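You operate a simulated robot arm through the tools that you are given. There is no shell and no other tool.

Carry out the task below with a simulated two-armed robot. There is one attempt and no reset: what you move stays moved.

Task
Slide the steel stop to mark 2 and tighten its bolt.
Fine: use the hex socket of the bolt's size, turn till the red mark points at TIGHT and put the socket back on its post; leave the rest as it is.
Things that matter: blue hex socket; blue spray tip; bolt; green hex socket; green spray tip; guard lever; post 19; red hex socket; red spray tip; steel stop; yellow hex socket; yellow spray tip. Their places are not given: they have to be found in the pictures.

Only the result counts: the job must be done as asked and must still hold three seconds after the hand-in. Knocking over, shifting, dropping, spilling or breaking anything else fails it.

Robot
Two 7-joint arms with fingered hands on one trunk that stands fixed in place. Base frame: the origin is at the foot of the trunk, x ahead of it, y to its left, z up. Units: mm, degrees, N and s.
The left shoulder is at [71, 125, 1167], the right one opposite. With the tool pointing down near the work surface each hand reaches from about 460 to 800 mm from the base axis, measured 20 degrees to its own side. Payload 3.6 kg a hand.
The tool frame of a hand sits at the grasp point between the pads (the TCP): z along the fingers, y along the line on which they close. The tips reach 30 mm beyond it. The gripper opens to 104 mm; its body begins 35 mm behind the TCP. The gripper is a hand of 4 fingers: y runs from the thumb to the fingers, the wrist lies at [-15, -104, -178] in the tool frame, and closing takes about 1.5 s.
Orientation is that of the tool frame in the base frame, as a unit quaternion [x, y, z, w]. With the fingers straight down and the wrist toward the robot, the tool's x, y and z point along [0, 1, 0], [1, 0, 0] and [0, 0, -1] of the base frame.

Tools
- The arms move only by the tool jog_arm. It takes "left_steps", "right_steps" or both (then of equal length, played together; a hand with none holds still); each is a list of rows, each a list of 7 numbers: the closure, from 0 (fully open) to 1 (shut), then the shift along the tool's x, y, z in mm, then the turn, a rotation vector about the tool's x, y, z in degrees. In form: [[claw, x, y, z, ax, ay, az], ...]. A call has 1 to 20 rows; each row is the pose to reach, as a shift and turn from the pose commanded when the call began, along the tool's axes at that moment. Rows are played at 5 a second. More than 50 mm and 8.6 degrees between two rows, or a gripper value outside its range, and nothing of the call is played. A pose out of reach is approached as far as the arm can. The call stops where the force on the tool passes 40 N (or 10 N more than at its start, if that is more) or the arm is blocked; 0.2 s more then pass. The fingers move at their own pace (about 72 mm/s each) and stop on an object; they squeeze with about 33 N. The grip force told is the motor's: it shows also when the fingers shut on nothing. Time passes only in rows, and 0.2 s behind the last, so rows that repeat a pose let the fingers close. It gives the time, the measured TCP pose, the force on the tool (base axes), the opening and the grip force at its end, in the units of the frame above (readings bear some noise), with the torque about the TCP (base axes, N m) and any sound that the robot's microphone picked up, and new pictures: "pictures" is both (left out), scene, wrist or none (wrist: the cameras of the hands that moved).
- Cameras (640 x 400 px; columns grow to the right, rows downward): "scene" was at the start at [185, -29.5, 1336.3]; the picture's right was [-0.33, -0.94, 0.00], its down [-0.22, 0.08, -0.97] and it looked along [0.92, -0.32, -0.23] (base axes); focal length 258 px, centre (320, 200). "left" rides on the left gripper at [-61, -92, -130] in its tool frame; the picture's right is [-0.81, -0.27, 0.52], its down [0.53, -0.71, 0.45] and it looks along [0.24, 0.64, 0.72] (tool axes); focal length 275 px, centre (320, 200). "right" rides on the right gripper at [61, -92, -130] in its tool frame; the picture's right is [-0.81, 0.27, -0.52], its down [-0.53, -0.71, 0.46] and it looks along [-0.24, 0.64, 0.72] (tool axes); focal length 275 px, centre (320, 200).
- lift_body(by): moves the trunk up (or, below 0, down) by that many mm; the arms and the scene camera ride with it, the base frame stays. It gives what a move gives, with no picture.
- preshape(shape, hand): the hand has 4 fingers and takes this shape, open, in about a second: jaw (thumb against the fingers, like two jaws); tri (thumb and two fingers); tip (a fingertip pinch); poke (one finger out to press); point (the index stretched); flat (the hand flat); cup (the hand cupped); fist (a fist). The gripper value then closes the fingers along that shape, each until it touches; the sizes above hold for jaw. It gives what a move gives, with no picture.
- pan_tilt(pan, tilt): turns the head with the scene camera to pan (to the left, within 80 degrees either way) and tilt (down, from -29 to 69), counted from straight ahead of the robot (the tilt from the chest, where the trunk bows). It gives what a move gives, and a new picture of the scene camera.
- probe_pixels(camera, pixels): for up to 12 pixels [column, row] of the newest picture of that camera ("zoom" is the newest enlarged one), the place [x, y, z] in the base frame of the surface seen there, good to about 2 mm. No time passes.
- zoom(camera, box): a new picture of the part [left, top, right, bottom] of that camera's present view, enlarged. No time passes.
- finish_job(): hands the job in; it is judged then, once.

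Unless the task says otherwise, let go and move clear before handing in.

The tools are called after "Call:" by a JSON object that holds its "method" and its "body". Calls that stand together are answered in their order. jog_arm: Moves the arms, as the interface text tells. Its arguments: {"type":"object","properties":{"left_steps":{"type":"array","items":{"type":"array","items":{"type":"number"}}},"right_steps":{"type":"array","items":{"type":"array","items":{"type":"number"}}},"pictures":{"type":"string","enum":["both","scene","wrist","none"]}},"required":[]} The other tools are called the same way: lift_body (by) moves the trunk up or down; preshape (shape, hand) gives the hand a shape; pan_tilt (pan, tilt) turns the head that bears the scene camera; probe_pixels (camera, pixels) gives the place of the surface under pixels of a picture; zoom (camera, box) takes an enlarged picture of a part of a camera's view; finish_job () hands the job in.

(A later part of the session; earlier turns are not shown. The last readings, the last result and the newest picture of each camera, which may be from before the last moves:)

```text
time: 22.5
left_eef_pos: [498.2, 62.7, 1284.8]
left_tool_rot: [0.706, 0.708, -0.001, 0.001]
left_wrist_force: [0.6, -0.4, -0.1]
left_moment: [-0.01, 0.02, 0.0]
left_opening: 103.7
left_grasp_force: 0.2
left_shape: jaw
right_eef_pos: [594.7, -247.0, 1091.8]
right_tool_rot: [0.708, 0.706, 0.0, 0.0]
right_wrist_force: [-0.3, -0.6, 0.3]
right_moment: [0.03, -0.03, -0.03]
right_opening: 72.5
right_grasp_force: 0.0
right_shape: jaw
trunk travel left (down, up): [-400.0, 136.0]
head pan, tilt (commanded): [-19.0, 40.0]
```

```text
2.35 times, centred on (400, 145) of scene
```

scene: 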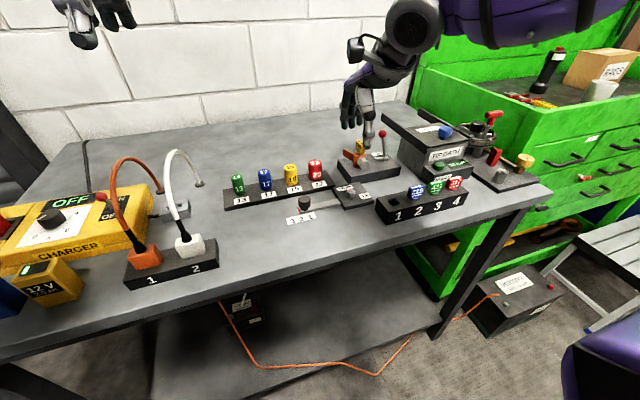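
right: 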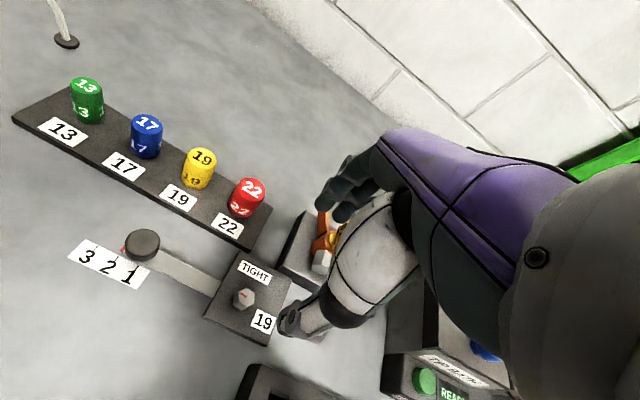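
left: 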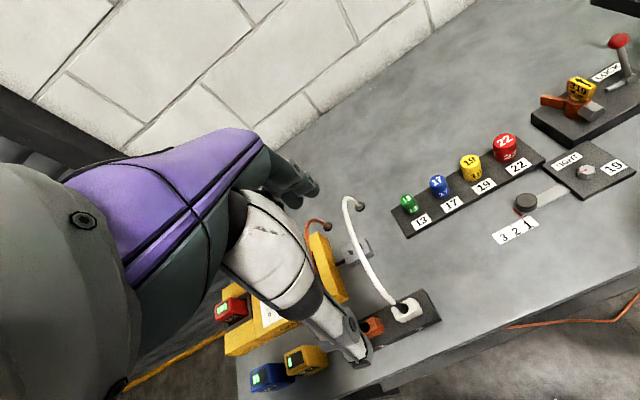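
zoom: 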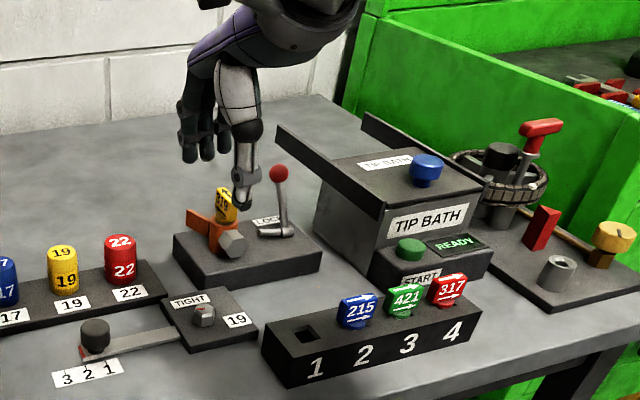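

The rack corner (545,-284) and LOCK block (646,-275) leave room around the bolt. To avoid the third finger brushing the red socket I'll try the "tri" shape and look at it in free air.

Call:
{"method": "preshape", "body": {"shape": "tri", "hand": "right"}}

Call:
{"method": "zoom", "body": {"camera": "right", "box": [220, 120, 460, 360]}}

Call:
{"method": "zoom", "body": {"camera": "scene", "box": [310, 20, 450, 170]}}

```text
time: 23.4
left_eef_pos: [497.0, 62.0, 1285.8]
left_tool_rot: [0.707, 0.707, 0.0, 0.001]
left_wrist_force: [-0.4, -0.2, 0.4]
left_moment: [-0.02, -0.01, -0.01]
left_opening: 104.0
left_grasp_force: 0.1
left_shape: jaw
right_eef_pos: [596.0, -248.2, 1091.6]
right_tool_rot: [0.707, 0.707, 0.0, 0.0]
right_wrist_force: [-0.1, 0.2, 0.5]
right_moment: [0.03, -0.02, 0.03]
right_opening: 103.7
right_grasp_force: 0.1
right_shape: tri
trunk travel left (down, up): [-400.0, 136.0]
head pan, tilt (commanded): [-19.0, 40.0]
```

```text
1.67 times, centred on (340, 240) of right
```

zoom: 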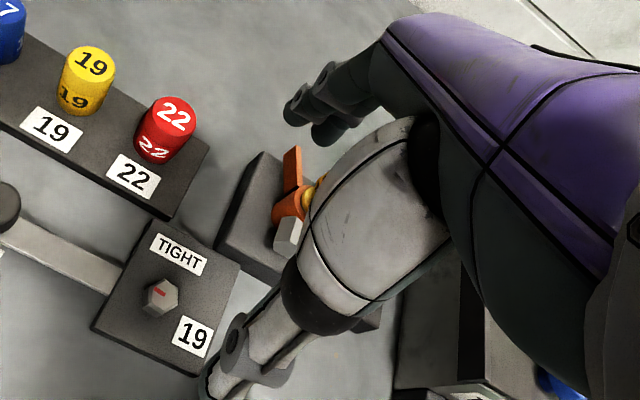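

```text
2.67 times, centred on (380, 95) of scene
```

zoom: 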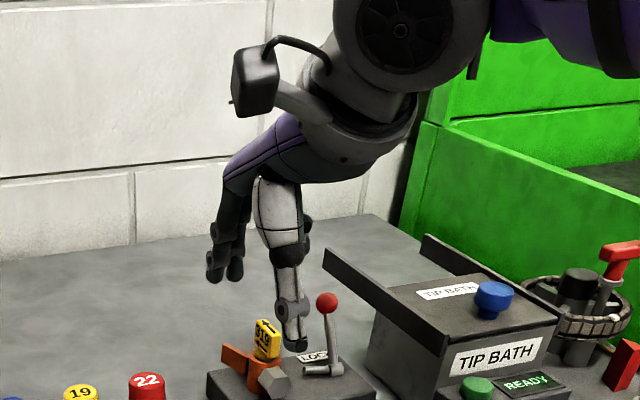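

The tri shape keeps two fingers against the thumb with the third tucked. I'll move above the yellow socket (697,-130.5) at z≈1030 and check alignment.

Call:
{"method": "jog_arm", "body": {"right_steps": [[0.1, 24, 20, 0, 0, 0, 0], [0.2, 48, 40, 0, 0, 0, 0], [0.3, 72, 60, 15, 0, 0, 0], [0.4, 95, 80, 35, 0, 0, 0], [0.4, 117.5, 101, 60, 0, 0, 0], [0.4, 117.5, 101, 60, 0, 0, 0]], "pictures": "both"}}

Call:
{"method": "zoom", "body": {"camera": "right", "box": [180, 120, 420, 360]}}

Call:
{"method": "zoom", "body": {"camera": "scene", "box": [220, 80, 380, 220]}}

```text
time: 24.8
left_eef_pos: [498.0, 62.5, 1285.2]
left_tool_rot: [0.707, 0.707, 0.0, 0.001]
left_wrist_force: [1.0, 0.3, -0.3]
left_moment: [-0.03, -0.01, -0.02]
left_opening: 103.9
left_grasp_force: 0.0
left_shape: jaw
right_eef_pos: [675.9, -144.0, 1030.7]
right_tool_rot: [0.708, 0.706, 0.0, 0.0]
right_wrist_force: [-0.4, 0.0, -0.5]
right_moment: [0.0, -0.01, -0.03]
right_opening: 62.9
right_grasp_force: 0.0
right_shape: tri
right hand out of reach, approached as far as the arm can: row 5, 6
trunk travel left (down, up): [-400.0, 136.0]
head pan, tilt (commanded): [-19.0, 40.0]
```

scene: 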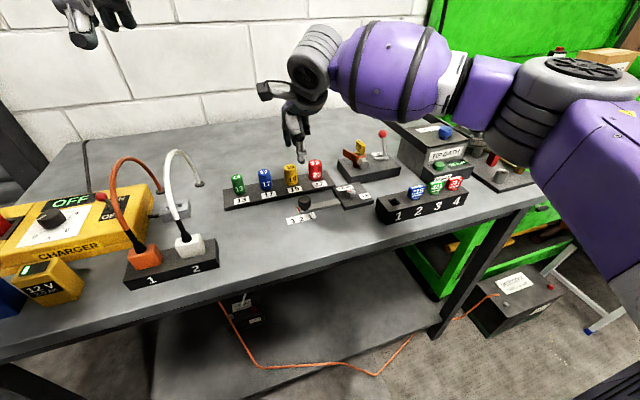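
right: 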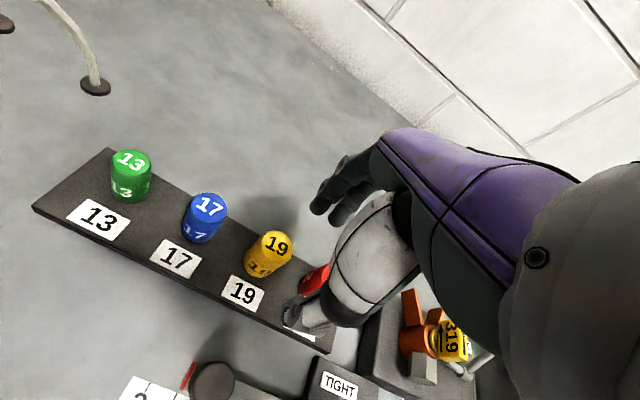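

```text
1.67 times, centred on (300, 240) of right
```

zoom: 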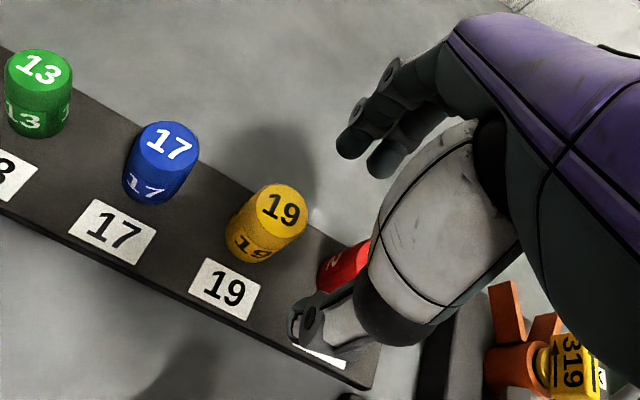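

```text
2.86 times, centred on (300, 150) of scene
```

zoom: 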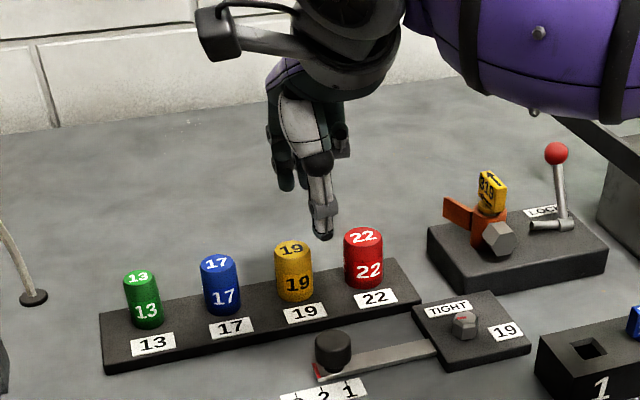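

At z≈1030 the arm only reached (676,-144); being relatively high limits the forward reach. I'll raise the trunk by 100 mm so the arm works lower relative to the shoulder.

Call:
{"method": "lift_body", "body": {"by": 100}}

```text
time: 26.1
left_eef_pos: [499.1, 63.6, 1384.5]
left_tool_rot: [0.706, 0.708, -0.001, -0.001]
left_wrist_force: [0.4, 0.1, 0.2]
left_moment: [0.0, 0.0, 0.03]
left_opening: 103.5
left_grasp_force: 0.0
left_shape: jaw
right_eef_pos: [653.6, -144.4, 1277.7]
right_tool_rot: [0.703, 0.702, 0.078, 0.078]
right_wrist_force: [0.2, -0.3, -0.1]
right_moment: [0.01, 0.01, -0.02]
right_opening: 62.8
right_grasp_force: 0.0
right_shape: tri
trunk travel left (down, up): [-500.0, 36.0]
head pan, tilt (commanded): [-19.0, 40.0]
```

After the lift the right hand sits at (654,-144,1278) and tilted ~13° – it had drifted out of the commanded pose. I'll bring it back to vertical and lower to about z=1130 in small steps.

Call:
{"method": "jog_arm", "body": {"right_steps": [[0.4, 1, -3, 30, 2.5, 0, 0], [0.4, 2, -6, 60, 5, 0, 0], [0.4, 3, -8, 90, 7.6, 0, 0], [0.4, 4, -11, 120, 10.1, 0, 0], [0.4, 5, -13.4, 150.5, 12.7, 0, 0], [0.4, 5, -13.4, 150.5, 12.7, 0, 0]], "pictures": "both"}}

```text
time: 27.5
left_eef_pos: [496.9, 63.6, 1384.4]
left_tool_rot: [0.707, 0.708, 0.0, 0.0]
left_wrist_force: [0.1, 0.6, 0.0]
left_moment: [0.0, 0.04, 0.01]
left_opening: 103.6
left_grasp_force: 0.1
left_shape: jaw
right_eef_pos: [647.8, -158.2, 1130.2]
right_tool_rot: [0.707, 0.707, 0.001, 0.001]
right_wrist_force: [0.3, 0.4, 0.2]
right_moment: [-0.02, 0.01, -0.03]
right_opening: 62.6
right_grasp_force: 0.1
right_shape: tri
right hand out of reach, approached as far as the arm can: row 1, 2, 3, 4, 5, 6
trunk travel left (down, up): [-500.0, 36.0]
head pan, tilt (commanded): [-19.0, 40.0]
```

scene: 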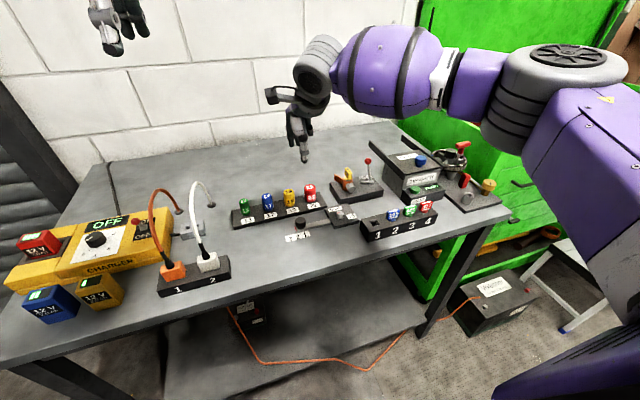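
right: 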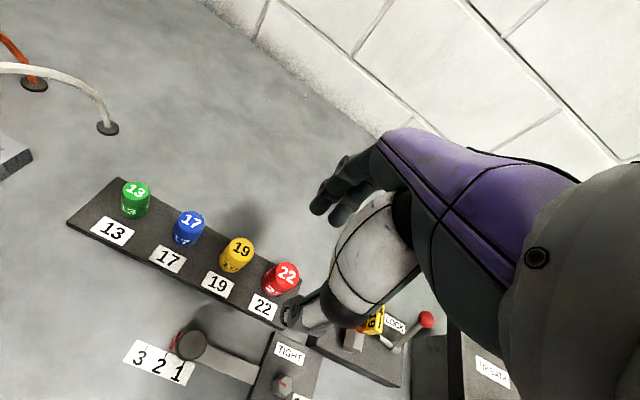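

The hand is vertical at (648,-158,1130). I'll go down to z≈1030, then forward to over the yellow socket, watching for reach warnings.

Call:
{"method": "jog_arm", "body": {"right_steps": [[0.4, 0, 0, 30, 0, 0, 0], [0.4, 0, 0, 60, 0, 0, 0], [0.4, 0, 0, 90, 0, 0, 0], [0.4, 7, 12, 100, 0, 0, 0], [0.4, 14, 25, 100, 0, 0, 0], [0.4, 21, 37, 100, 0, 0, 0], [0.4, 27.5, 49, 100, 0, 0, 0], [0.4, 27.5, 49, 100, 0, 0, 0]], "pictures": "both"}}

```text
time: 29.3
left_eef_pos: [497.3, 62.4, 1384.6]
left_tool_rot: [0.707, 0.707, -0.001, 0.001]
left_wrist_force: [0.6, -0.8, -0.5]
left_moment: [0.0, 0.02, -0.01]
left_opening: 103.8
left_grasp_force: 0.1
left_shape: jaw
right_eef_pos: [638.7, -167.1, 1048.5]
right_tool_rot: [0.708, 0.706, 0.001, 0.001]
right_wrist_force: [-0.3, -0.4, 0.4]
right_moment: [-0.03, -0.01, -0.02]
right_opening: 62.6
right_grasp_force: 0.0
right_shape: tri
right hand out of reach, approached as far as the arm can: row 2, 3, 4, 5, 6, 7, 8
trunk travel left (down, up): [-500.0, 36.0]
head pan, tilt (commanded): [-19.0, 40.0]
```

scene: 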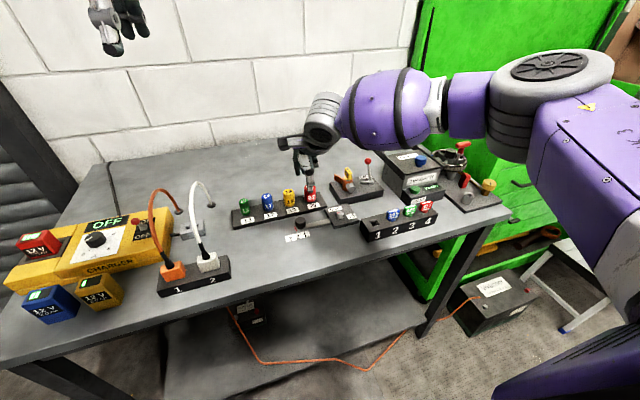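
right: 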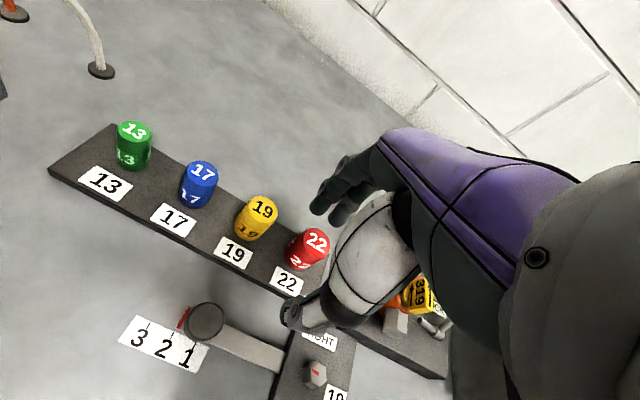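

With the trunk raised the forward reach got worse (stopped at (639,-167,1048)), so height is not the cure. I'll retreat up and back first, then put the trunk back down.

Call:
{"method": "jog_arm", "body": {"right_steps": [[0.4, 0, 0, -25, 0, 0, 0], [0.4, -8, -10, -50, 0, 0, 0], [0.4, -16, -20, -80, 0, 0, 0], [0.4, -25, -30, -110, 0, 0, 0], [0.4, -33, -40, -130, 0, 0, 0], [0.4, -33, -40, -130, 0, 0, 0], [0.4, -33, -40, -130, 0, 0, 0]], "pictures": "none"}}

```text
time: 30.9
left_eef_pos: [497.0, 62.5, 1386.0]
left_tool_rot: [0.707, 0.707, -0.001, 0.001]
left_wrist_force: [-0.3, -0.1, 0.2]
left_moment: [-0.04, 0.0, 0.03]
left_opening: 103.7
left_grasp_force: 0.1
left_shape: jaw
right_eef_pos: [599.8, -200.4, 1176.6]
right_tool_rot: [0.707, 0.707, 0.001, 0.0]
right_wrist_force: [0.5, 0.1, -0.3]
right_moment: [0.0, -0.01, 0.01]
right_opening: 62.3
right_grasp_force: 0.1
right_shape: tri
trunk travel left (down, up): [-500.0, 36.0]
head pan, tilt (commanded): [-19.0, 40.0]
```

Call:
{"method": "lift_body", "body": {"by": -100}}

```text
time: 32.3
left_eef_pos: [496.8, 62.9, 1285.7]
left_tool_rot: [0.707, 0.707, 0.0, 0.001]
left_wrist_force: [0.3, -0.9, -0.7]
left_moment: [0.0, 0.0, -0.01]
left_opening: 103.8
left_grasp_force: 0.1
left_shape: jaw
right_eef_pos: [599.4, -202.4, 1075.7]
right_tool_rot: [0.708, 0.706, 0.0, 0.0]
right_wrist_force: [0.7, 0.4, -0.3]
right_moment: [0.0, 0.03, 0.02]
right_opening: 62.7
right_grasp_force: 0.1
right_shape: tri
trunk travel left (down, up): [-400.0, 136.0]
head pan, tilt (commanded): [-19.0, 40.0]
```

Trunk is back at its start height with the hand at (599,-202,1076). I'll probe the forward reach in small steps at this height.

Call:
{"method": "jog_arm", "body": {"right_steps": [[0.4, 0, 15, 0, 0, 0, 0], [0.4, 0, 30, 0, 0, 0, 0], [0.4, 0, 45, 0, 0, 0, 0], [0.4, 0, 60, 0, 0, 0, 0], [0.4, 0, 75, 0, 0, 0, 0], [0.4, 0, 90, 0, 0, 0, 0], [0.4, 0, 100, 0, 0, 0, 0], [0.4, 0, 100, 0, 0, 0, 0]], "pictures": "scene"}}

```text
time: 34.1
left_eef_pos: [496.8, 62.2, 1285.0]
left_tool_rot: [0.707, 0.707, -0.001, 0.001]
left_wrist_force: [0.0, 0.0, -0.2]
left_moment: [0.01, -0.01, 0.03]
left_opening: 103.7
left_grasp_force: 0.0
left_shape: jaw
right_eef_pos: [698.8, -201.3, 1077.0]
right_tool_rot: [0.708, 0.707, 0.0, 0.0]
right_wrist_force: [0.4, -0.4, -0.2]
right_moment: [0.01, 0.0, 0.02]
right_opening: 62.6
right_grasp_force: 0.0
right_shape: tri
trunk travel left (down, up): [-400.0, 136.0]
head pan, tilt (commanded): [-19.0, 40.0]
```

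scene: 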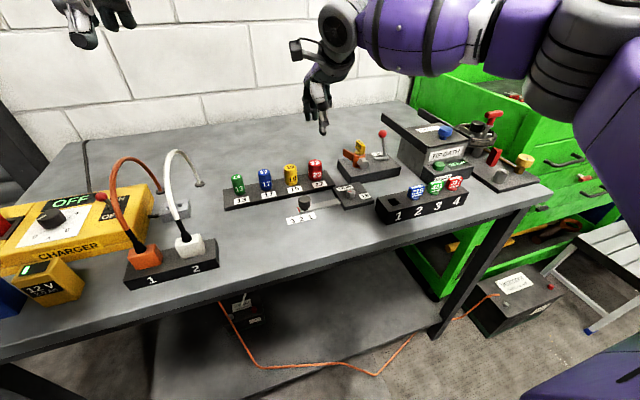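

Forward reach to (699,-201,1077) is fine, so the limit is sideways. I'll step left toward y=-130 in small steps.

Call:
{"method": "jog_arm", "body": {"right_steps": [[0.4, 10, 0, 0, 0, 0, 0], [0.4, 20, 0, 0, 0, 0, 0], [0.4, 30, 0, 0, 0, 0, 0], [0.4, 40, 0, 0, 0, 0, 0], [0.4, 50, 0, 0, 0, 0, 0], [0.4, 60, 0, 0, 0, 0, 0], [0.4, 71, 0, 0, 0, 0, 0], [0.4, 71, 0, 0, 0, 0, 0]], "pictures": "scene"}}

```text
time: 35.9
left_eef_pos: [498.4, 63.4, 1285.7]
left_tool_rot: [0.707, 0.707, -0.001, 0.001]
left_wrist_force: [-0.2, 0.1, -0.6]
left_moment: [0.03, 0.0, 0.01]
left_opening: 103.5
left_grasp_force: 0.1
left_shape: jaw
right_eef_pos: [681.9, -157.3, 1067.0]
right_tool_rot: [0.708, 0.707, 0.0, 0.001]
right_wrist_force: [0.2, 0.7, 0.1]
right_moment: [-0.01, 0.01, 0.0]
right_opening: 62.7
right_grasp_force: 0.0
right_shape: tri
right hand out of reach, approached as far as the arm can: row 2, 3, 4, 5, 6, 7, 8
trunk travel left (down, up): [-400.0, 136.0]
head pan, tilt (commanded): [-19.0, 40.0]
```

scene: 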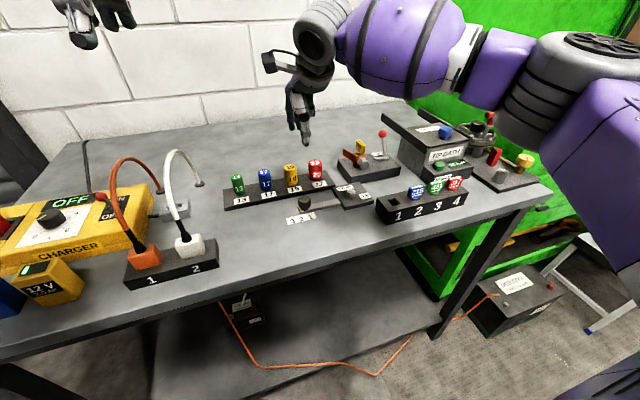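

Sideways the arm stops near y≈-157 at this trunk height; reach improved from trunk +100 to 0, so a lower trunk should help further. I'll check the table's front edge and legs first for elbow clearance.

Call:
{"method": "probe_pixels", "body": {"camera": "scene", "pixels": [[400, 238], [480, 215], [550, 195], [300, 268], [200, 295], [600, 90], [555, 80], [500, 60], [400, 30], [330, 30], [620, 190], [540, 60]]}}

```text
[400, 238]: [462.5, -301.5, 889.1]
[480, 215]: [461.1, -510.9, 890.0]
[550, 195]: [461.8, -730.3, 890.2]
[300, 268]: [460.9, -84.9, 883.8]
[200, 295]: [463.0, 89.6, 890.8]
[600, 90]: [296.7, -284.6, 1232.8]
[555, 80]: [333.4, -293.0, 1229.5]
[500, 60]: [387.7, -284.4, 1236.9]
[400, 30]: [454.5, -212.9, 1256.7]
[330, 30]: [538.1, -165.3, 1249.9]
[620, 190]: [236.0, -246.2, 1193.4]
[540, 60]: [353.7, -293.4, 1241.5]
```

The elbow is around (297,-285,1233), ahead of the table edge (x=461), so lowering the trunk is safe. I'll raise the hand ~165 mm first.

Call:
{"method": "jog_arm", "body": {"right_steps": [[0.4, -8, -10, -30, 0, 0, 0], [0.4, -16, -20, -60, 0, 0, 0], [0.4, -24, -30, -90, 0, 0, 0], [0.4, -30, -40, -120, 0, 0, 0], [0.4, -30, -40, -150, 0, 0, 0], [0.4, -30, -40, -170, 0, 0, 0], [0.4, -30, -40, -170, 0, 0, 0], [0.4, -30, -40, -170, 0, 0, 0]], "pictures": "scene"}}

```text
time: 37.7
left_eef_pos: [496.7, 62.3, 1284.1]
left_tool_rot: [0.707, 0.707, 0.0, 0.001]
left_wrist_force: [0.2, -0.1, -0.8]
left_moment: [-0.01, -0.01, -0.02]
left_opening: 103.5
left_grasp_force: 0.1
left_shape: jaw
right_eef_pos: [640.9, -185.9, 1238.2]
right_tool_rot: [0.708, 0.707, 0.001, 0.002]
right_wrist_force: [0.0, 0.6, 0.3]
right_moment: [0.0, 0.0, 0.0]
right_opening: 62.8
right_grasp_force: 0.0
right_shape: tri
trunk travel left (down, up): [-400.0, 136.0]
head pan, tilt (commanded): [-19.0, 40.0]
```

scene: 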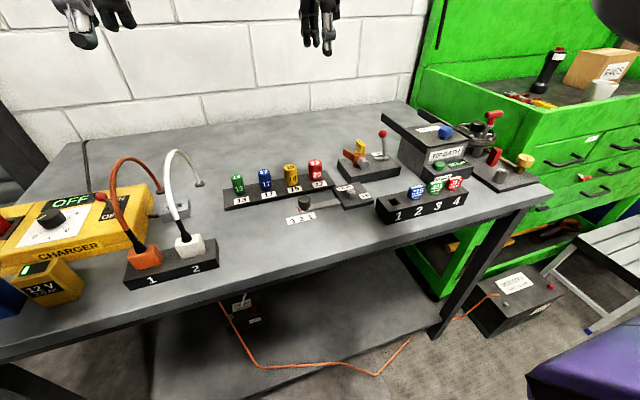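

The workbench is fully visible and unchanged. Before lowering the trunk I'll check the cable height under the left hand.

Call:
{"method": "probe_pixels", "body": {"camera": "scene", "pixels": [[175, 153], [125, 197], [181, 152], [195, 175], [110, 215], [105, 198], [30, 200]]}}

```text
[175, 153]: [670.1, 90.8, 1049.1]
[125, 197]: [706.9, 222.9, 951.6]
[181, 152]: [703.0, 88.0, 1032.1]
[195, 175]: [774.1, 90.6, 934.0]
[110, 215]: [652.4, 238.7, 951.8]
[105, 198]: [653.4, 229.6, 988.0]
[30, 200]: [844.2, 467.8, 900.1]
```

Call:
{"method": "lift_body", "body": {"by": -150}}

```text
time: 39.4
left_eef_pos: [496.0, 62.2, 1135.9]
left_tool_rot: [0.708, 0.707, -0.001, 0.0]
left_wrist_force: [0.0, 0.8, -0.4]
left_moment: [0.01, 0.02, -0.02]
left_opening: 103.7
left_grasp_force: 0.1
left_shape: jaw
right_eef_pos: [641.5, -185.6, 1087.9]
right_tool_rot: [0.707, 0.707, 0.001, 0.001]
right_wrist_force: [0.3, -0.2, -0.9]
right_moment: [0.01, 0.01, -0.03]
right_opening: 62.8
right_grasp_force: 0.1
right_shape: tri
trunk travel left (down, up): [-250.0, 286.0]
head pan, tilt (commanded): [-19.0, 40.0]
```

Now with the trunk 150 mm lower, I'll step toward over the yellow socket at (697,-130.5) and watch for reach warnings.

Call:
{"method": "jog_arm", "body": {"right_steps": [[0.4, 8, 8, 8, 0, 0, 0], [0.4, 16, 16, 16, 0, 0, 0], [0.4, 24, 24, 24, 0, 0, 0], [0.4, 32, 32, 32, 0, 0, 0], [0.4, 40, 40, 40, 0, 0, 0], [0.4, 48, 48, 48, 0, 0, 0], [0.4, 55, 55.5, 55, 0, 0, 0], [0.4, 55, 55.5, 55, 0, 0, 0]], "pictures": "both"}}

```text
time: 41.2
left_eef_pos: [497.3, 62.3, 1135.7]
left_tool_rot: [0.707, 0.707, -0.001, 0.001]
left_wrist_force: [0.6, 0.3, -0.1]
left_moment: [0.0, -0.02, -0.01]
left_opening: 103.5
left_grasp_force: 0.1
left_shape: jaw
right_eef_pos: [670.4, -164.9, 1058.3]
right_tool_rot: [0.708, 0.706, 0.0, 0.001]
right_wrist_force: [0.1, 0.0, -0.4]
right_moment: [-0.02, 0.03, 0.0]
right_opening: 62.9
right_grasp_force: 0.1
right_shape: tri
right hand out of reach, approached as far as the arm can: row 4, 5, 6, 7, 8
trunk travel left (down, up): [-250.0, 286.0]
head pan, tilt (commanded): [-19.0, 40.0]
```

scene: 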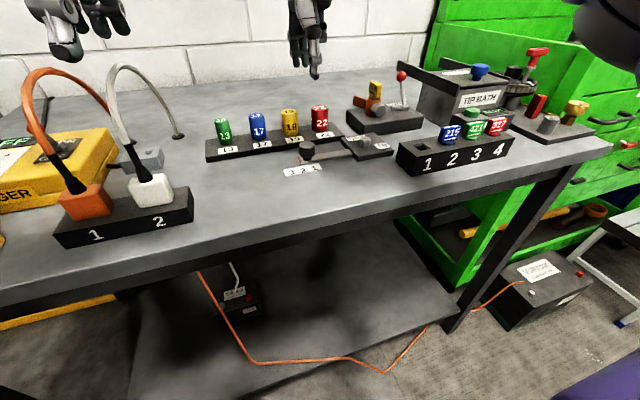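
right: 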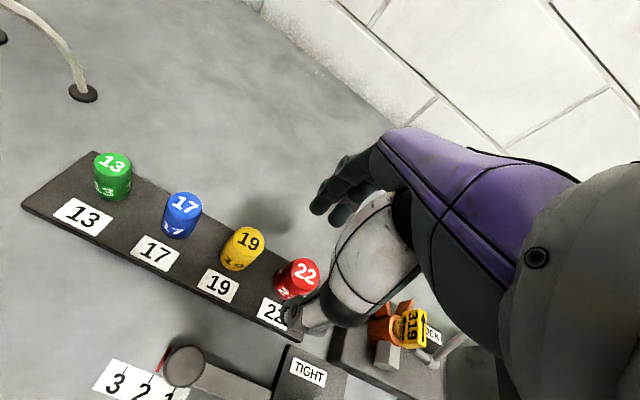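

Lowering didn't help: stopped at (670,-165,1058), so the limit comes from the hand's yaw at that spot. I'll try turning the hand clockwise ~30° while moving toward the socket.

Call:
{"method": "jog_arm", "body": {"right_steps": [[0.4, -5, -5, 0, 0, 0, 8], [0.4, -5, -5, 0, 0, 0, 16], [0.4, -5, -5, 0, 0, 0, 24], [0.4, -5, -5, 0, 0, 0, 30], [0.4, 5, 5, 0, 0, 0, 30], [0.4, 15, 12, 0, 0, 0, 30], [0.4, 25, 20, 0, 0, 0, 30], [0.4, 34.5, 27, 0, 0, 0, 30], [0.4, 34.5, 27, 0, 0, 0, 30]], "pictures": "wrist"}}

```text
time: 43.2
left_eef_pos: [497.9, 63.1, 1136.0]
left_tool_rot: [0.706, 0.708, -0.001, 0.001]
left_wrist_force: [0.0, 0.0, -1.1]
left_moment: [0.01, -0.04, -0.02]
left_opening: 103.8
left_grasp_force: 0.1
left_shape: jaw
right_eef_pos: [659.1, -221.9, 1067.1]
right_tool_rot: [0.866, 0.499, 0.0, 0.001]
right_wrist_force: [-0.2, 0.9, -0.7]
right_moment: [-0.02, 0.0, -0.03]
right_opening: 62.7
right_grasp_force: 0.0
right_shape: tri
right hand out of reach, approached as far as the arm can: row 2, 3, 4, 5, 6, 7, 8, 9
trunk travel left (down, up): [-250.0, 286.0]
head pan, tilt (commanded): [-19.0, 40.0]
```

right: 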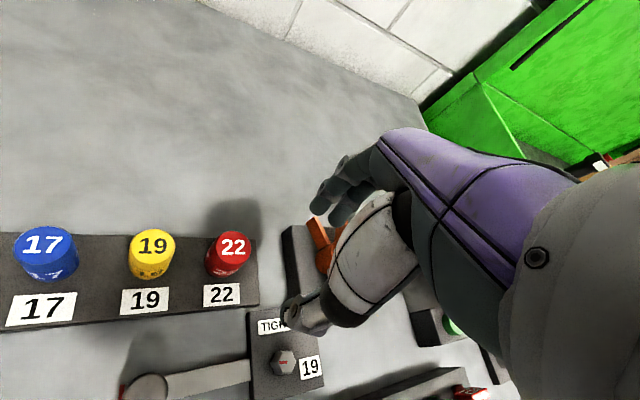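

Turning clockwise made it worse (659,-222): the wrist itself has a sideways limit near y≈-175, so turning the hand counter-clockwise ~27° over the socket should bring it in reach. First I'll raise the trunk back to its starting height.

Call:
{"method": "lift_body", "body": {"by": 150}}

```text
time: 45.0
left_eef_pos: [498.2, 61.9, 1285.2]
left_tool_rot: [0.707, 0.707, -0.002, 0.0]
left_wrist_force: [-0.4, 0.7, -0.3]
left_moment: [-0.02, -0.01, -0.02]
left_opening: 103.9
left_grasp_force: 0.0
left_shape: jaw
right_eef_pos: [623.2, -219.1, 1290.4]
right_tool_rot: [0.864, 0.498, 0.061, 0.035]
right_wrist_force: [0.0, 0.4, -0.3]
right_moment: [-0.02, 0.02, -0.02]
right_opening: 62.6
right_grasp_force: 0.0
right_shape: tri
trunk travel left (down, up): [-400.0, 136.0]
head pan, tilt (commanded): [-19.0, 40.0]
```

The hand again settled a bit off and tilted at (623,-219,1290). I'll bring it back to vertical, nominal yaw, at (650,-210,1130).

Call:
{"method": "jog_arm", "body": {"right_steps": [[0.4, 1.7, 0, 27, 1.3, -0.35, -5], [0.4, 3.3, 0, 54, 2.6, -0.7, -10], [0.4, 5, 0, 81, 3.9, -1.1, -15], [0.4, 6.6, -0.5, 108, 5.2, -1.4, -20], [0.4, 8.3, -1, 135, 6.6, -1.8, -25], [0.4, 9.9, -1, 162.4, 7.86, -2.13, -30], [0.4, 9.9, -1, 162.4, 7.86, -2.13, -30], [0.4, 9.9, -1, 162.4, 7.86, -2.13, -30]], "pictures": "none"}}

```text
time: 46.8
left_eef_pos: [497.9, 62.6, 1284.6]
left_tool_rot: [0.707, 0.707, 0.0, 0.0]
left_wrist_force: [0.5, 0.2, 0.1]
left_moment: [-0.04, 0.0, 0.01]
left_opening: 103.9
left_grasp_force: 0.2
left_shape: jaw
right_eef_pos: [650.3, -210.7, 1129.2]
right_tool_rot: [0.707, 0.707, 0.001, 0.0]
right_wrist_force: [-0.2, 0.1, 0.0]
right_moment: [0.04, -0.03, 0.0]
right_opening: 62.5
right_grasp_force: 0.0
right_shape: tri
trunk travel left (down, up): [-400.0, 136.0]
head pan, tilt (commanded): [-19.0, 40.0]
```

Vertical again at (650,-211,1129). Now I'll move toward the socket while turning counter-clockwise to -27°.

Call:
{"method": "jog_arm", "body": {"right_steps": [[0.4, 8, 6, 9, 0, 0, -6], [0.4, 16, 12, 18, 0, 0, -12], [0.4, 26, 18, 30, 0, 0, -17], [0.4, 37, 24, 42, 0, 0, -22], [0.4, 48, 30, 54, 0, 0, -25], [0.4, 59, 36, 66, 0, 0, -27], [0.4, 70, 42, 78, 0, 0, -27], [0.4, 80.2, 46.7, 89, 0, 0, -27], [0.4, 80.2, 46.7, 89, 0, 0, -27]], "pictures": "both"}}

```text
time: 48.8
left_eef_pos: [495.8, 63.0, 1285.9]
left_tool_rot: [0.707, 0.707, 0.001, 0.001]
left_wrist_force: [-0.3, -0.2, 0.6]
left_moment: [0.01, -0.02, 0.03]
left_opening: 103.7
left_grasp_force: 0.1
left_shape: jaw
right_eef_pos: [683.5, -145.9, 1041.0]
right_tool_rot: [0.523, 0.853, 0.0, 0.001]
right_wrist_force: [0.8, -1.0, -0.4]
right_moment: [-0.02, 0.0, 0.03]
right_opening: 62.7
right_grasp_force: 0.1
right_shape: tri
right hand out of reach, approached as far as the arm can: row 6, 7, 8, 9
trunk travel left (down, up): [-400.0, 136.0]
head pan, tilt (commanded): [-19.0, 40.0]
```

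scene: 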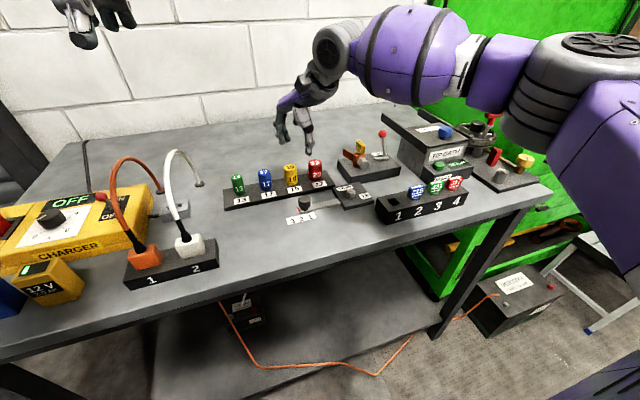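
right: 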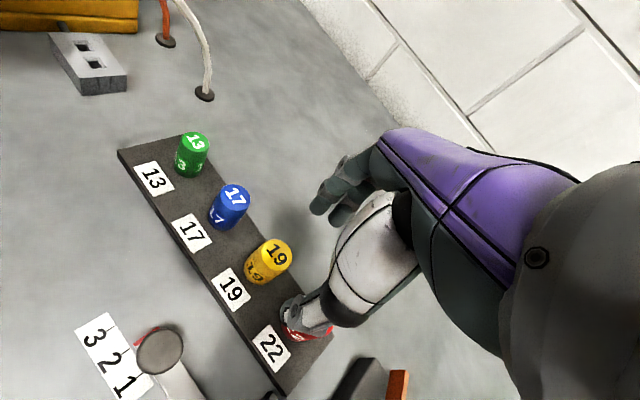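

With the -27° yaw it reached (683.5,-146,1041), about 20 mm short; a lower trunk adds reach at this yaw. I'll first raise and pull back the right hand and also raise the left hand clear of the cables.

Call:
{"method": "jog_arm", "body": {"right_steps": [[0.4, -4, -12, -30, 0, 0, 0], [0.4, -8, -24, -60, 0, 0, 0], [0.4, -12, -36, -90, 0, 0, 0], [0.4, -16, -48, -120, 0, 0, 0], [0.4, -19.7, -58.4, -150, 0, 0, 0], [0.4, -19.7, -58.4, -180, 0, 0, 0], [0.4, -19.7, -58.4, -205, 0, 0, 0], [0.4, -19.7, -58.4, -230, 0, 0, 0], [0.4, -19.7, -58.4, -230, 0, 0, 0]], "left_steps": [[0, 0, -5, -15, 0, 0, 0], [0, 0, -10, -30, 0, 0, 0], [0, 0, -15, -45, 0, 0, 0], [0, 0, -20, -60, 0, 0, 0], [0, 0, -25, -75, 0, 0, 0], [0, 0, -30, -90, 0, 0, 0], [0, 0, -35, -105, 0, 0, 0], [0, 0, -40, -120, 0, 0, 0], [0, 0, -40, -120, 0, 0, 0]], "pictures": "scene"}}

```text
time: 50.8
left_eef_pos: [459.2, 62.4, 1404.8]
left_tool_rot: [0.707, 0.707, -0.001, -0.001]
left_wrist_force: [0.6, -0.1, -0.3]
left_moment: [0.0, 0.03, 0.01]
left_opening: 103.7
left_grasp_force: 0.0
left_shape: jaw
right_eef_pos: [616.5, -173.0, 1260.9]
right_tool_rot: [0.523, 0.852, 0.0, 0.001]
right_wrist_force: [0.8, -0.2, -0.5]
right_moment: [0.02, 0.02, 0.04]
right_opening: 62.5
right_grasp_force: 0.0
right_shape: tri
right hand out of reach, approached as far as the arm can: row 4, 5, 6, 7, 8, 9
trunk travel left (down, up): [-400.0, 136.0]
head pan, tilt (commanded): [-19.0, 40.0]
```

scene: 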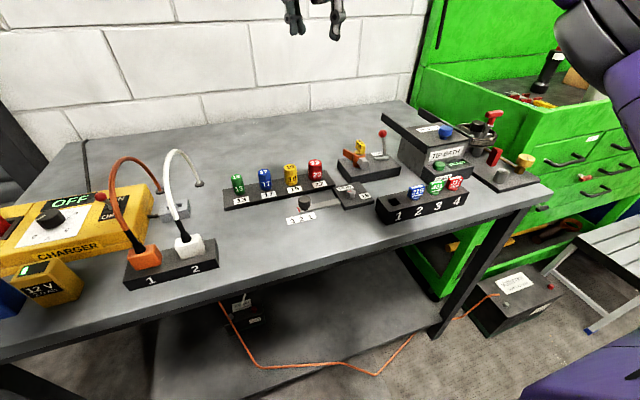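

Call:
{"method": "jog_arm", "body": {"right_steps": [[0.4, 0, 0, 0, 0, 0, 4], [0.4, 0, 0, 0, 0, 0, 7], [0.4, 0, 0, 0, 0, 0, 7]], "pictures": "none"}}

```text
time: 51.6
left_eef_pos: [456.9, 62.0, 1405.5]
left_tool_rot: [0.707, 0.707, 0.0, 0.002]
left_wrist_force: [-0.4, 0.0, 0.1]
left_moment: [0.02, -0.02, 0.05]
left_opening: 103.9
left_grasp_force: 0.1
left_shape: jaw
right_eef_pos: [615.3, -172.0, 1260.6]
right_tool_rot: [0.574, 0.819, 0.0, 0.0]
right_wrist_force: [0.6, -0.7, -0.5]
right_moment: [-0.02, 0.0, 0.03]
right_opening: 62.2
right_grasp_force: 0.0
right_shape: tri
trunk travel left (down, up): [-400.0, 136.0]
head pan, tilt (commanded): [-19.0, 40.0]
```

The pose is stable at (615,-172,1261), yaw -20°. I'll lower the trunk by 170 mm.

Call:
{"method": "lift_body", "body": {"by": -170}}

```text
time: 53.5
left_eef_pos: [476.1, 63.0, 1220.4]
left_tool_rot: [0.707, 0.707, -0.016, -0.014]
left_wrist_force: [-0.1, 0.2, -0.3]
left_moment: [-0.03, -0.03, -0.03]
left_opening: 103.9
left_grasp_force: 0.0
left_shape: jaw
right_eef_pos: [614.7, -172.3, 1090.7]
right_tool_rot: [0.573, 0.82, 0.001, 0.002]
right_wrist_force: [0.8, -0.3, -0.6]
right_moment: [-0.01, -0.02, 0.01]
right_opening: 62.4
right_grasp_force: 0.1
right_shape: tri
trunk travel left (down, up): [-230.0, 306.0]
head pan, tilt (commanded): [-19.0, 40.0]
```

Trunk is lowered; now I'll move from (615,-172,1091) to over the socket at (697,-130.5,1040) with yaw -27°.

Call:
{"method": "jog_arm", "body": {"right_steps": [[0.4, 1.4, 11.5, 6, 0, 0, -1], [0.4, 2.7, 23, 12, 0, 0, -2], [0.4, 4.1, 34.4, 18, 0, 0, -3], [0.4, 5.5, 45.9, 25, 0, 0, -4], [0.4, 6.8, 57.3, 31, 0, 0, -5], [0.4, 8.2, 68.8, 37, 0, 0, -6], [0.4, 9.5, 80.2, 43, 0, 0, -7], [0.4, 10.9, 91.7, 50, 0, 0, -7], [0.4, 10.9, 91.7, 50, 0, 0, -7]], "pictures": "both"}}

```text
time: 55.5
left_eef_pos: [476.3, 61.9, 1221.3]
left_tool_rot: [0.707, 0.707, -0.015, -0.014]
left_wrist_force: [-0.6, 0.4, -1.1]
left_moment: [-0.01, 0.03, 0.02]
left_opening: 103.5
left_grasp_force: 0.0
left_shape: jaw
right_eef_pos: [678.0, -156.1, 1039.1]
right_tool_rot: [0.525, 0.851, 0.001, 0.002]
right_wrist_force: [0.0, 0.4, -0.2]
right_moment: [-0.02, 0.0, 0.04]
right_opening: 62.4
right_grasp_force: 0.0
right_shape: tri
right hand out of reach, approached as far as the arm can: row 6, 7, 8, 9
trunk travel left (down, up): [-230.0, 306.0]
head pan, tilt (commanded): [-19.0, 40.0]
```

scene: 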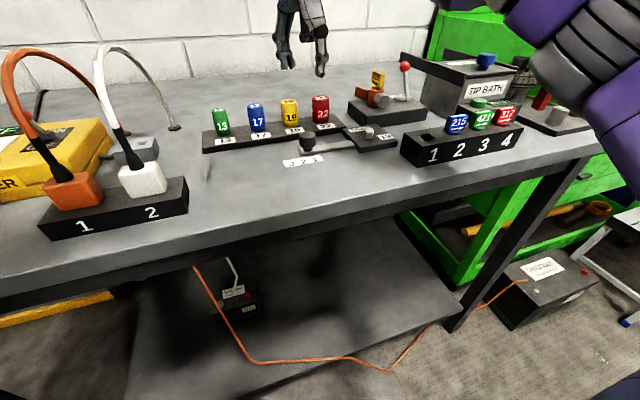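
right: 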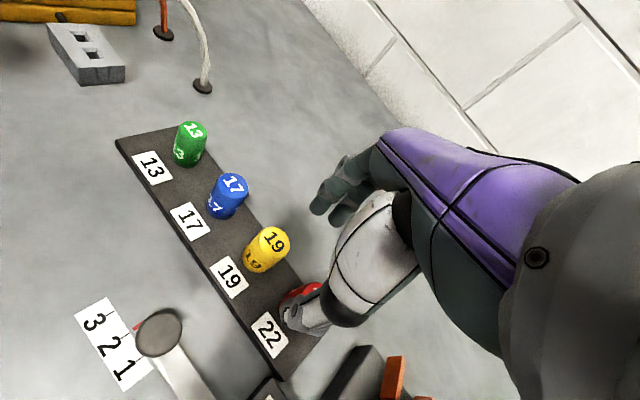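

Still short at (678,-156): trunk height isn't the cure. Leaning the hand sideways (wrist to the right, pads still parallel to the socket) should do it; first I'll return to a safe pose, then raise the trunk again.

Call:
{"method": "jog_arm", "body": {"right_steps": [[0.4, -3, -10, -5, 0, 0, 5], [0.4, -6, -20, -10, 0, 0, 10], [0.4, -9, -30, -15, 0, 0, 15], [0.4, -12, -40, -20, 0, 0, 20], [0.4, -13.4, -49.2, -20, 0, 0, 27], [0.4, -13.4, -49.2, -20, 0, 0, 27]], "pictures": "none"}}

Call:
{"method": "lift_body", "body": {"by": 170}}

```text
time: 56.9
left_eef_pos: [477.1, 63.8, 1219.9]
left_tool_rot: [0.707, 0.707, -0.015, -0.014]
left_wrist_force: [-0.6, -0.2, -0.2]
left_moment: [-0.04, -0.01, -0.02]
left_opening: 103.7
left_grasp_force: 0.0
left_shape: jaw
right_eef_pos: [640.9, -190.6, 1058.9]
right_tool_rot: [0.708, 0.706, 0.001, 0.0]
right_wrist_force: [-0.7, 0.0, 0.8]
right_moment: [-0.02, -0.02, 0.03]
right_opening: 62.6
right_grasp_force: 0.1
right_shape: tri
trunk travel left (down, up): [-230.0, 306.0]
head pan, tilt (commanded): [-19.0, 40.0]
```

```text
time: 58.8
left_eef_pos: [477.1, 62.6, 1389.5]
left_tool_rot: [0.707, 0.707, -0.016, -0.015]
left_wrist_force: [0.2, -0.5, -0.1]
left_moment: [0.03, 0.04, 0.04]
left_opening: 103.9
left_grasp_force: 0.0
left_shape: jaw
right_eef_pos: [639.8, -190.9, 1229.4]
right_tool_rot: [0.707, 0.707, 0.001, 0.001]
right_wrist_force: [-0.1, 0.0, 0.6]
right_moment: [-0.02, -0.02, -0.01]
right_opening: 62.4
right_grasp_force: 0.1
right_shape: tri
trunk travel left (down, up): [-400.0, 136.0]
head pan, tilt (commanded): [-19.0, 40.0]
```

The right hand is at (640,-191,1229), vertical. I'll now go toward the socket with a 20° sideways lean (about the closing axis).

Call:
{"method": "jog_arm", "body": {"right_steps": [[0.4, 0, 10, 36, 0, 4, 0], [0.4, 0, 20, 72, 0, 8, 0], [0.4, 5, 30, 108, 0, 12, 0], [0.4, 15, 40, 140, 0, 16, 0], [0.4, 25, 47, 155, 0, 20, 0], [0.4, 37, 52, 167, 0, 20, 0], [0.4, 49, 55, 175, 0, 20, 0], [0.4, 60.5, 57, 179, 0, 20, 0], [0.4, 60.5, 57, 179, 0, 20, 0]], "pictures": "both"}}

```text
time: 60.8
left_eef_pos: [477.6, 62.8, 1391.5]
left_tool_rot: [0.707, 0.707, -0.016, -0.014]
left_wrist_force: [0.4, 0.2, 0.1]
left_moment: [0.0, 0.0, 0.01]
left_opening: 103.9
left_grasp_force: 0.1
left_shape: jaw
right_eef_pos: [698.6, -129.2, 1050.4]
right_tool_rot: [0.697, 0.696, 0.123, -0.122]
right_wrist_force: [0.5, -0.1, 0.2]
right_moment: [-0.01, -0.01, -0.01]
right_opening: 62.4
right_grasp_force: 0.0
right_shape: tri
trunk travel left (down, up): [-400.0, 136.0]
head pan, tilt (commanded): [-19.0, 40.0]
```

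scene: 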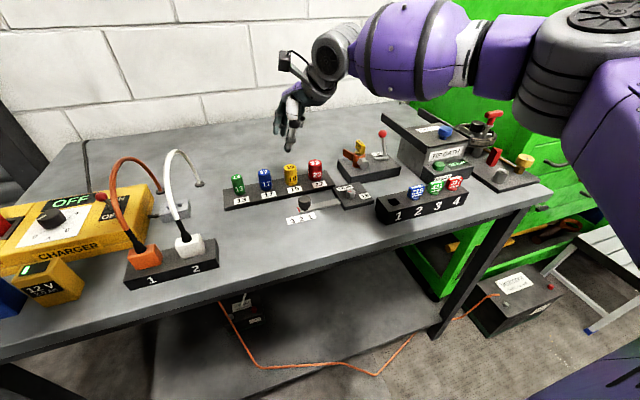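
right: 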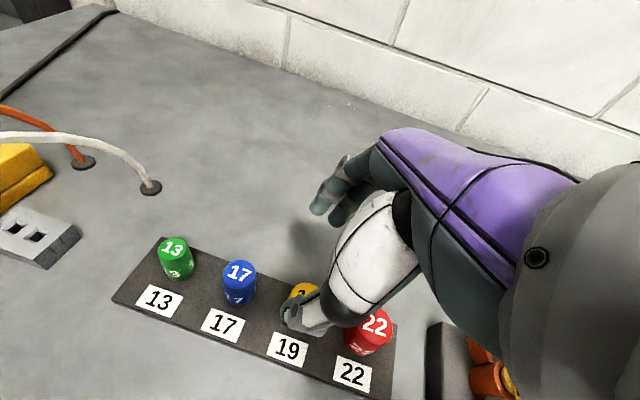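

The leaned hand reaches (698.6,-129,1050) with no warning. I'll lower straight down to z≈1002 (tips ≈968, above the socket's 956) and check alignment.

Call:
{"method": "jog_arm", "body": {"right_steps": [[0.4, -5.1, -0.5, 14, 0, 0, 0], [0.4, -10.3, -1, 28, 0, 0, 0], [0.4, -17.3, -1, 44.8, 0, 0, 0], [0.4, -17.3, -1, 44.8, 0, 0, 0]], "pictures": "both"}}

Call:
{"method": "zoom", "body": {"camera": "right", "box": [200, 140, 440, 400]}}

Call:
{"method": "zoom", "body": {"camera": "scene", "box": [220, 90, 360, 220]}}

```text
time: 61.8
left_eef_pos: [476.3, 64.2, 1390.8]
left_tool_rot: [0.707, 0.706, -0.015, -0.014]
left_wrist_force: [0.1, 0.8, 0.1]
left_moment: [0.03, -0.06, 0.02]
left_opening: 103.7
left_grasp_force: 0.1
left_shape: jaw
right_eef_pos: [695.5, -130.1, 1001.3]
right_tool_rot: [0.696, 0.696, 0.124, -0.121]
right_wrist_force: [-0.5, 0.8, 0.2]
right_moment: [-0.01, -0.01, -0.01]
right_opening: 62.3
right_grasp_force: 0.0
right_shape: tri
trunk travel left (down, up): [-400.0, 136.0]
head pan, tilt (commanded): [-19.0, 40.0]
```

scene: 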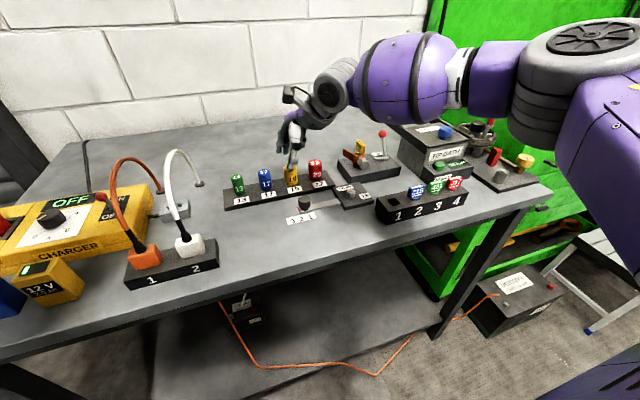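
right: 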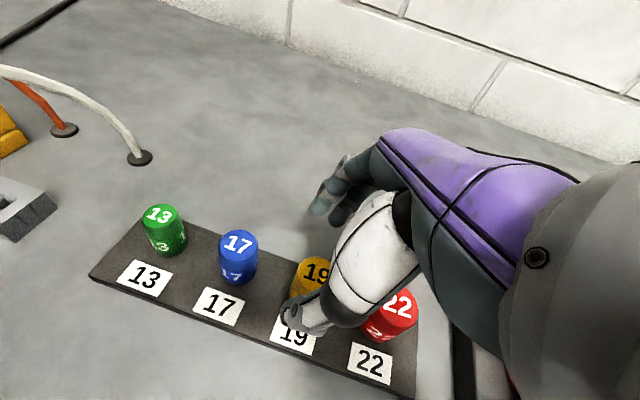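

```text
1.54 times, centred on (320, 270) of right
```

zoom: 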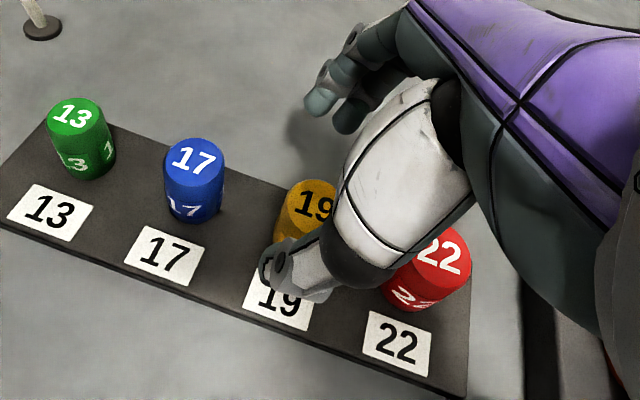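

```text
3.08 times, centred on (290, 155) of scene
```

zoom: 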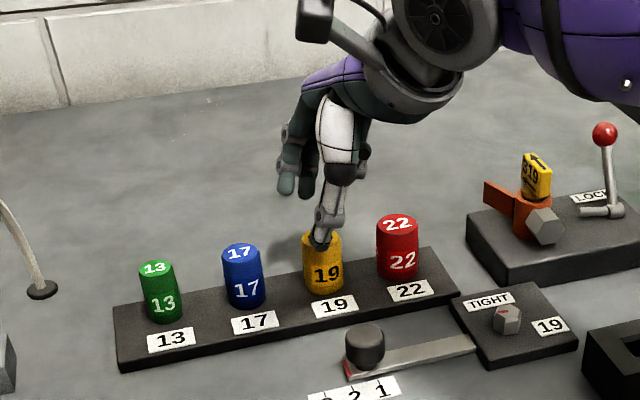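

I'll probe the thumb tip and fingertips to verify they straddle the socket.

Call:
{"method": "probe_pixels", "body": {"camera": "zoom", "pixels": [[318, 243], [322, 225], [286, 190], [306, 192], [325, 285], [340, 175]]}}

Call:
{"method": "probe_pixels", "body": {"camera": "right", "pixels": [[289, 315], [296, 305], [315, 208], [335, 218], [320, 190], [307, 268], [345, 205]]}}

```text
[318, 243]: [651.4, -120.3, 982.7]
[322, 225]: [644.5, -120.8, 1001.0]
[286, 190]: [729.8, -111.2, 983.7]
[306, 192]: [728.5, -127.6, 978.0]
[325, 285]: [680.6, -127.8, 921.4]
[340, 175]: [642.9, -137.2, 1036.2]
```

```text
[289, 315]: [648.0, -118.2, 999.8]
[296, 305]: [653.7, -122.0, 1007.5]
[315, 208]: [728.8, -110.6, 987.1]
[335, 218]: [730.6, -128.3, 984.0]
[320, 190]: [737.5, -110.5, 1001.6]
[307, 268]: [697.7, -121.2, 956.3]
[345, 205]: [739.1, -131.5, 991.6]
```

Thumb (x≈651–663) and fingers (x≈728) straddle the socket, but the pinch centre at grip height would sit ~10 mm left of it because of the lean. I'll shift 10 mm to -y and lower to z≈956.

Call:
{"method": "jog_arm", "body": {"right_steps": [[0.4, -9.4, 1.5, -3.4, 0, 0, 0], [0.4, -12.8, 1.5, 6, 0, 0, 0], [0.4, -16.3, 1.5, 15.4, 0, 0, 0], [0.4, -19.7, 1.5, 24.8, 0, 0, 0], [0.4, -22, 1.5, 31, 0, 0, 0], [0.4, -24.5, 1.5, 38, 0, 0, 0], [0.4, -24.5, 1.5, 38, 0, 0, 0]], "pictures": "both"}}

Call:
{"method": "zoom", "body": {"camera": "scene", "box": [220, 90, 360, 220]}}

Call:
{"method": "zoom", "body": {"camera": "right", "box": [200, 140, 440, 400]}}

```text
time: 63.4
left_eef_pos: [476.6, 63.3, 1390.8]
left_tool_rot: [0.708, 0.706, -0.015, -0.015]
left_wrist_force: [0.2, 0.0, 0.2]
left_moment: [0.01, 0.0, 0.02]
left_opening: 103.6
left_grasp_force: 0.1
left_shape: jaw
right_eef_pos: [698.3, -140.2, 958.8]
right_tool_rot: [0.697, 0.696, 0.123, -0.122]
right_wrist_force: [0.3, 0.4, 0.4]
right_moment: [0.01, -0.03, -0.03]
right_opening: 62.6
right_grasp_force: 0.0
right_shape: tri
trunk travel left (down, up): [-400.0, 136.0]
head pan, tilt (commanded): [-19.0, 40.0]
```

scene: 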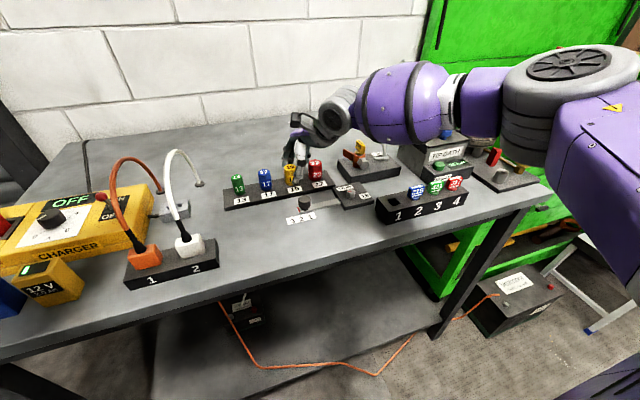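
right: 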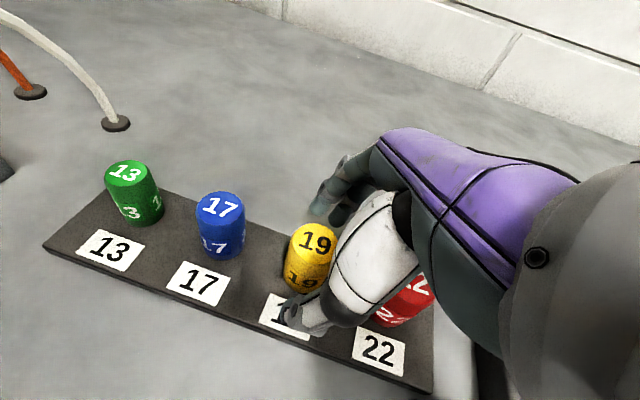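

```text
3.08 times, centred on (290, 155) of scene
```

zoom: 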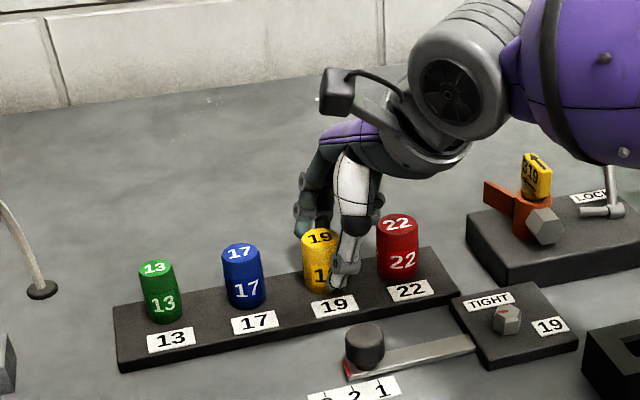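

```text
1.54 times, centred on (320, 270) of right
```

zoom: 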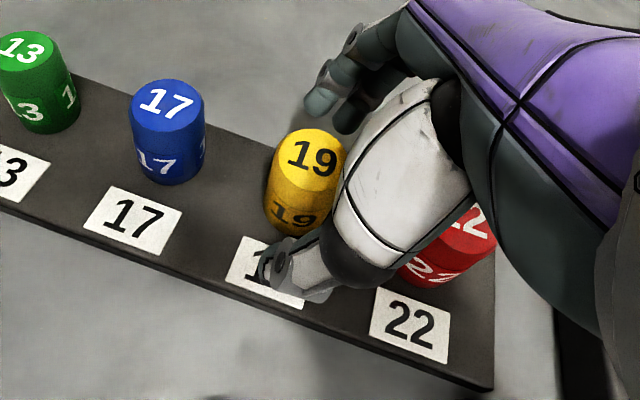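

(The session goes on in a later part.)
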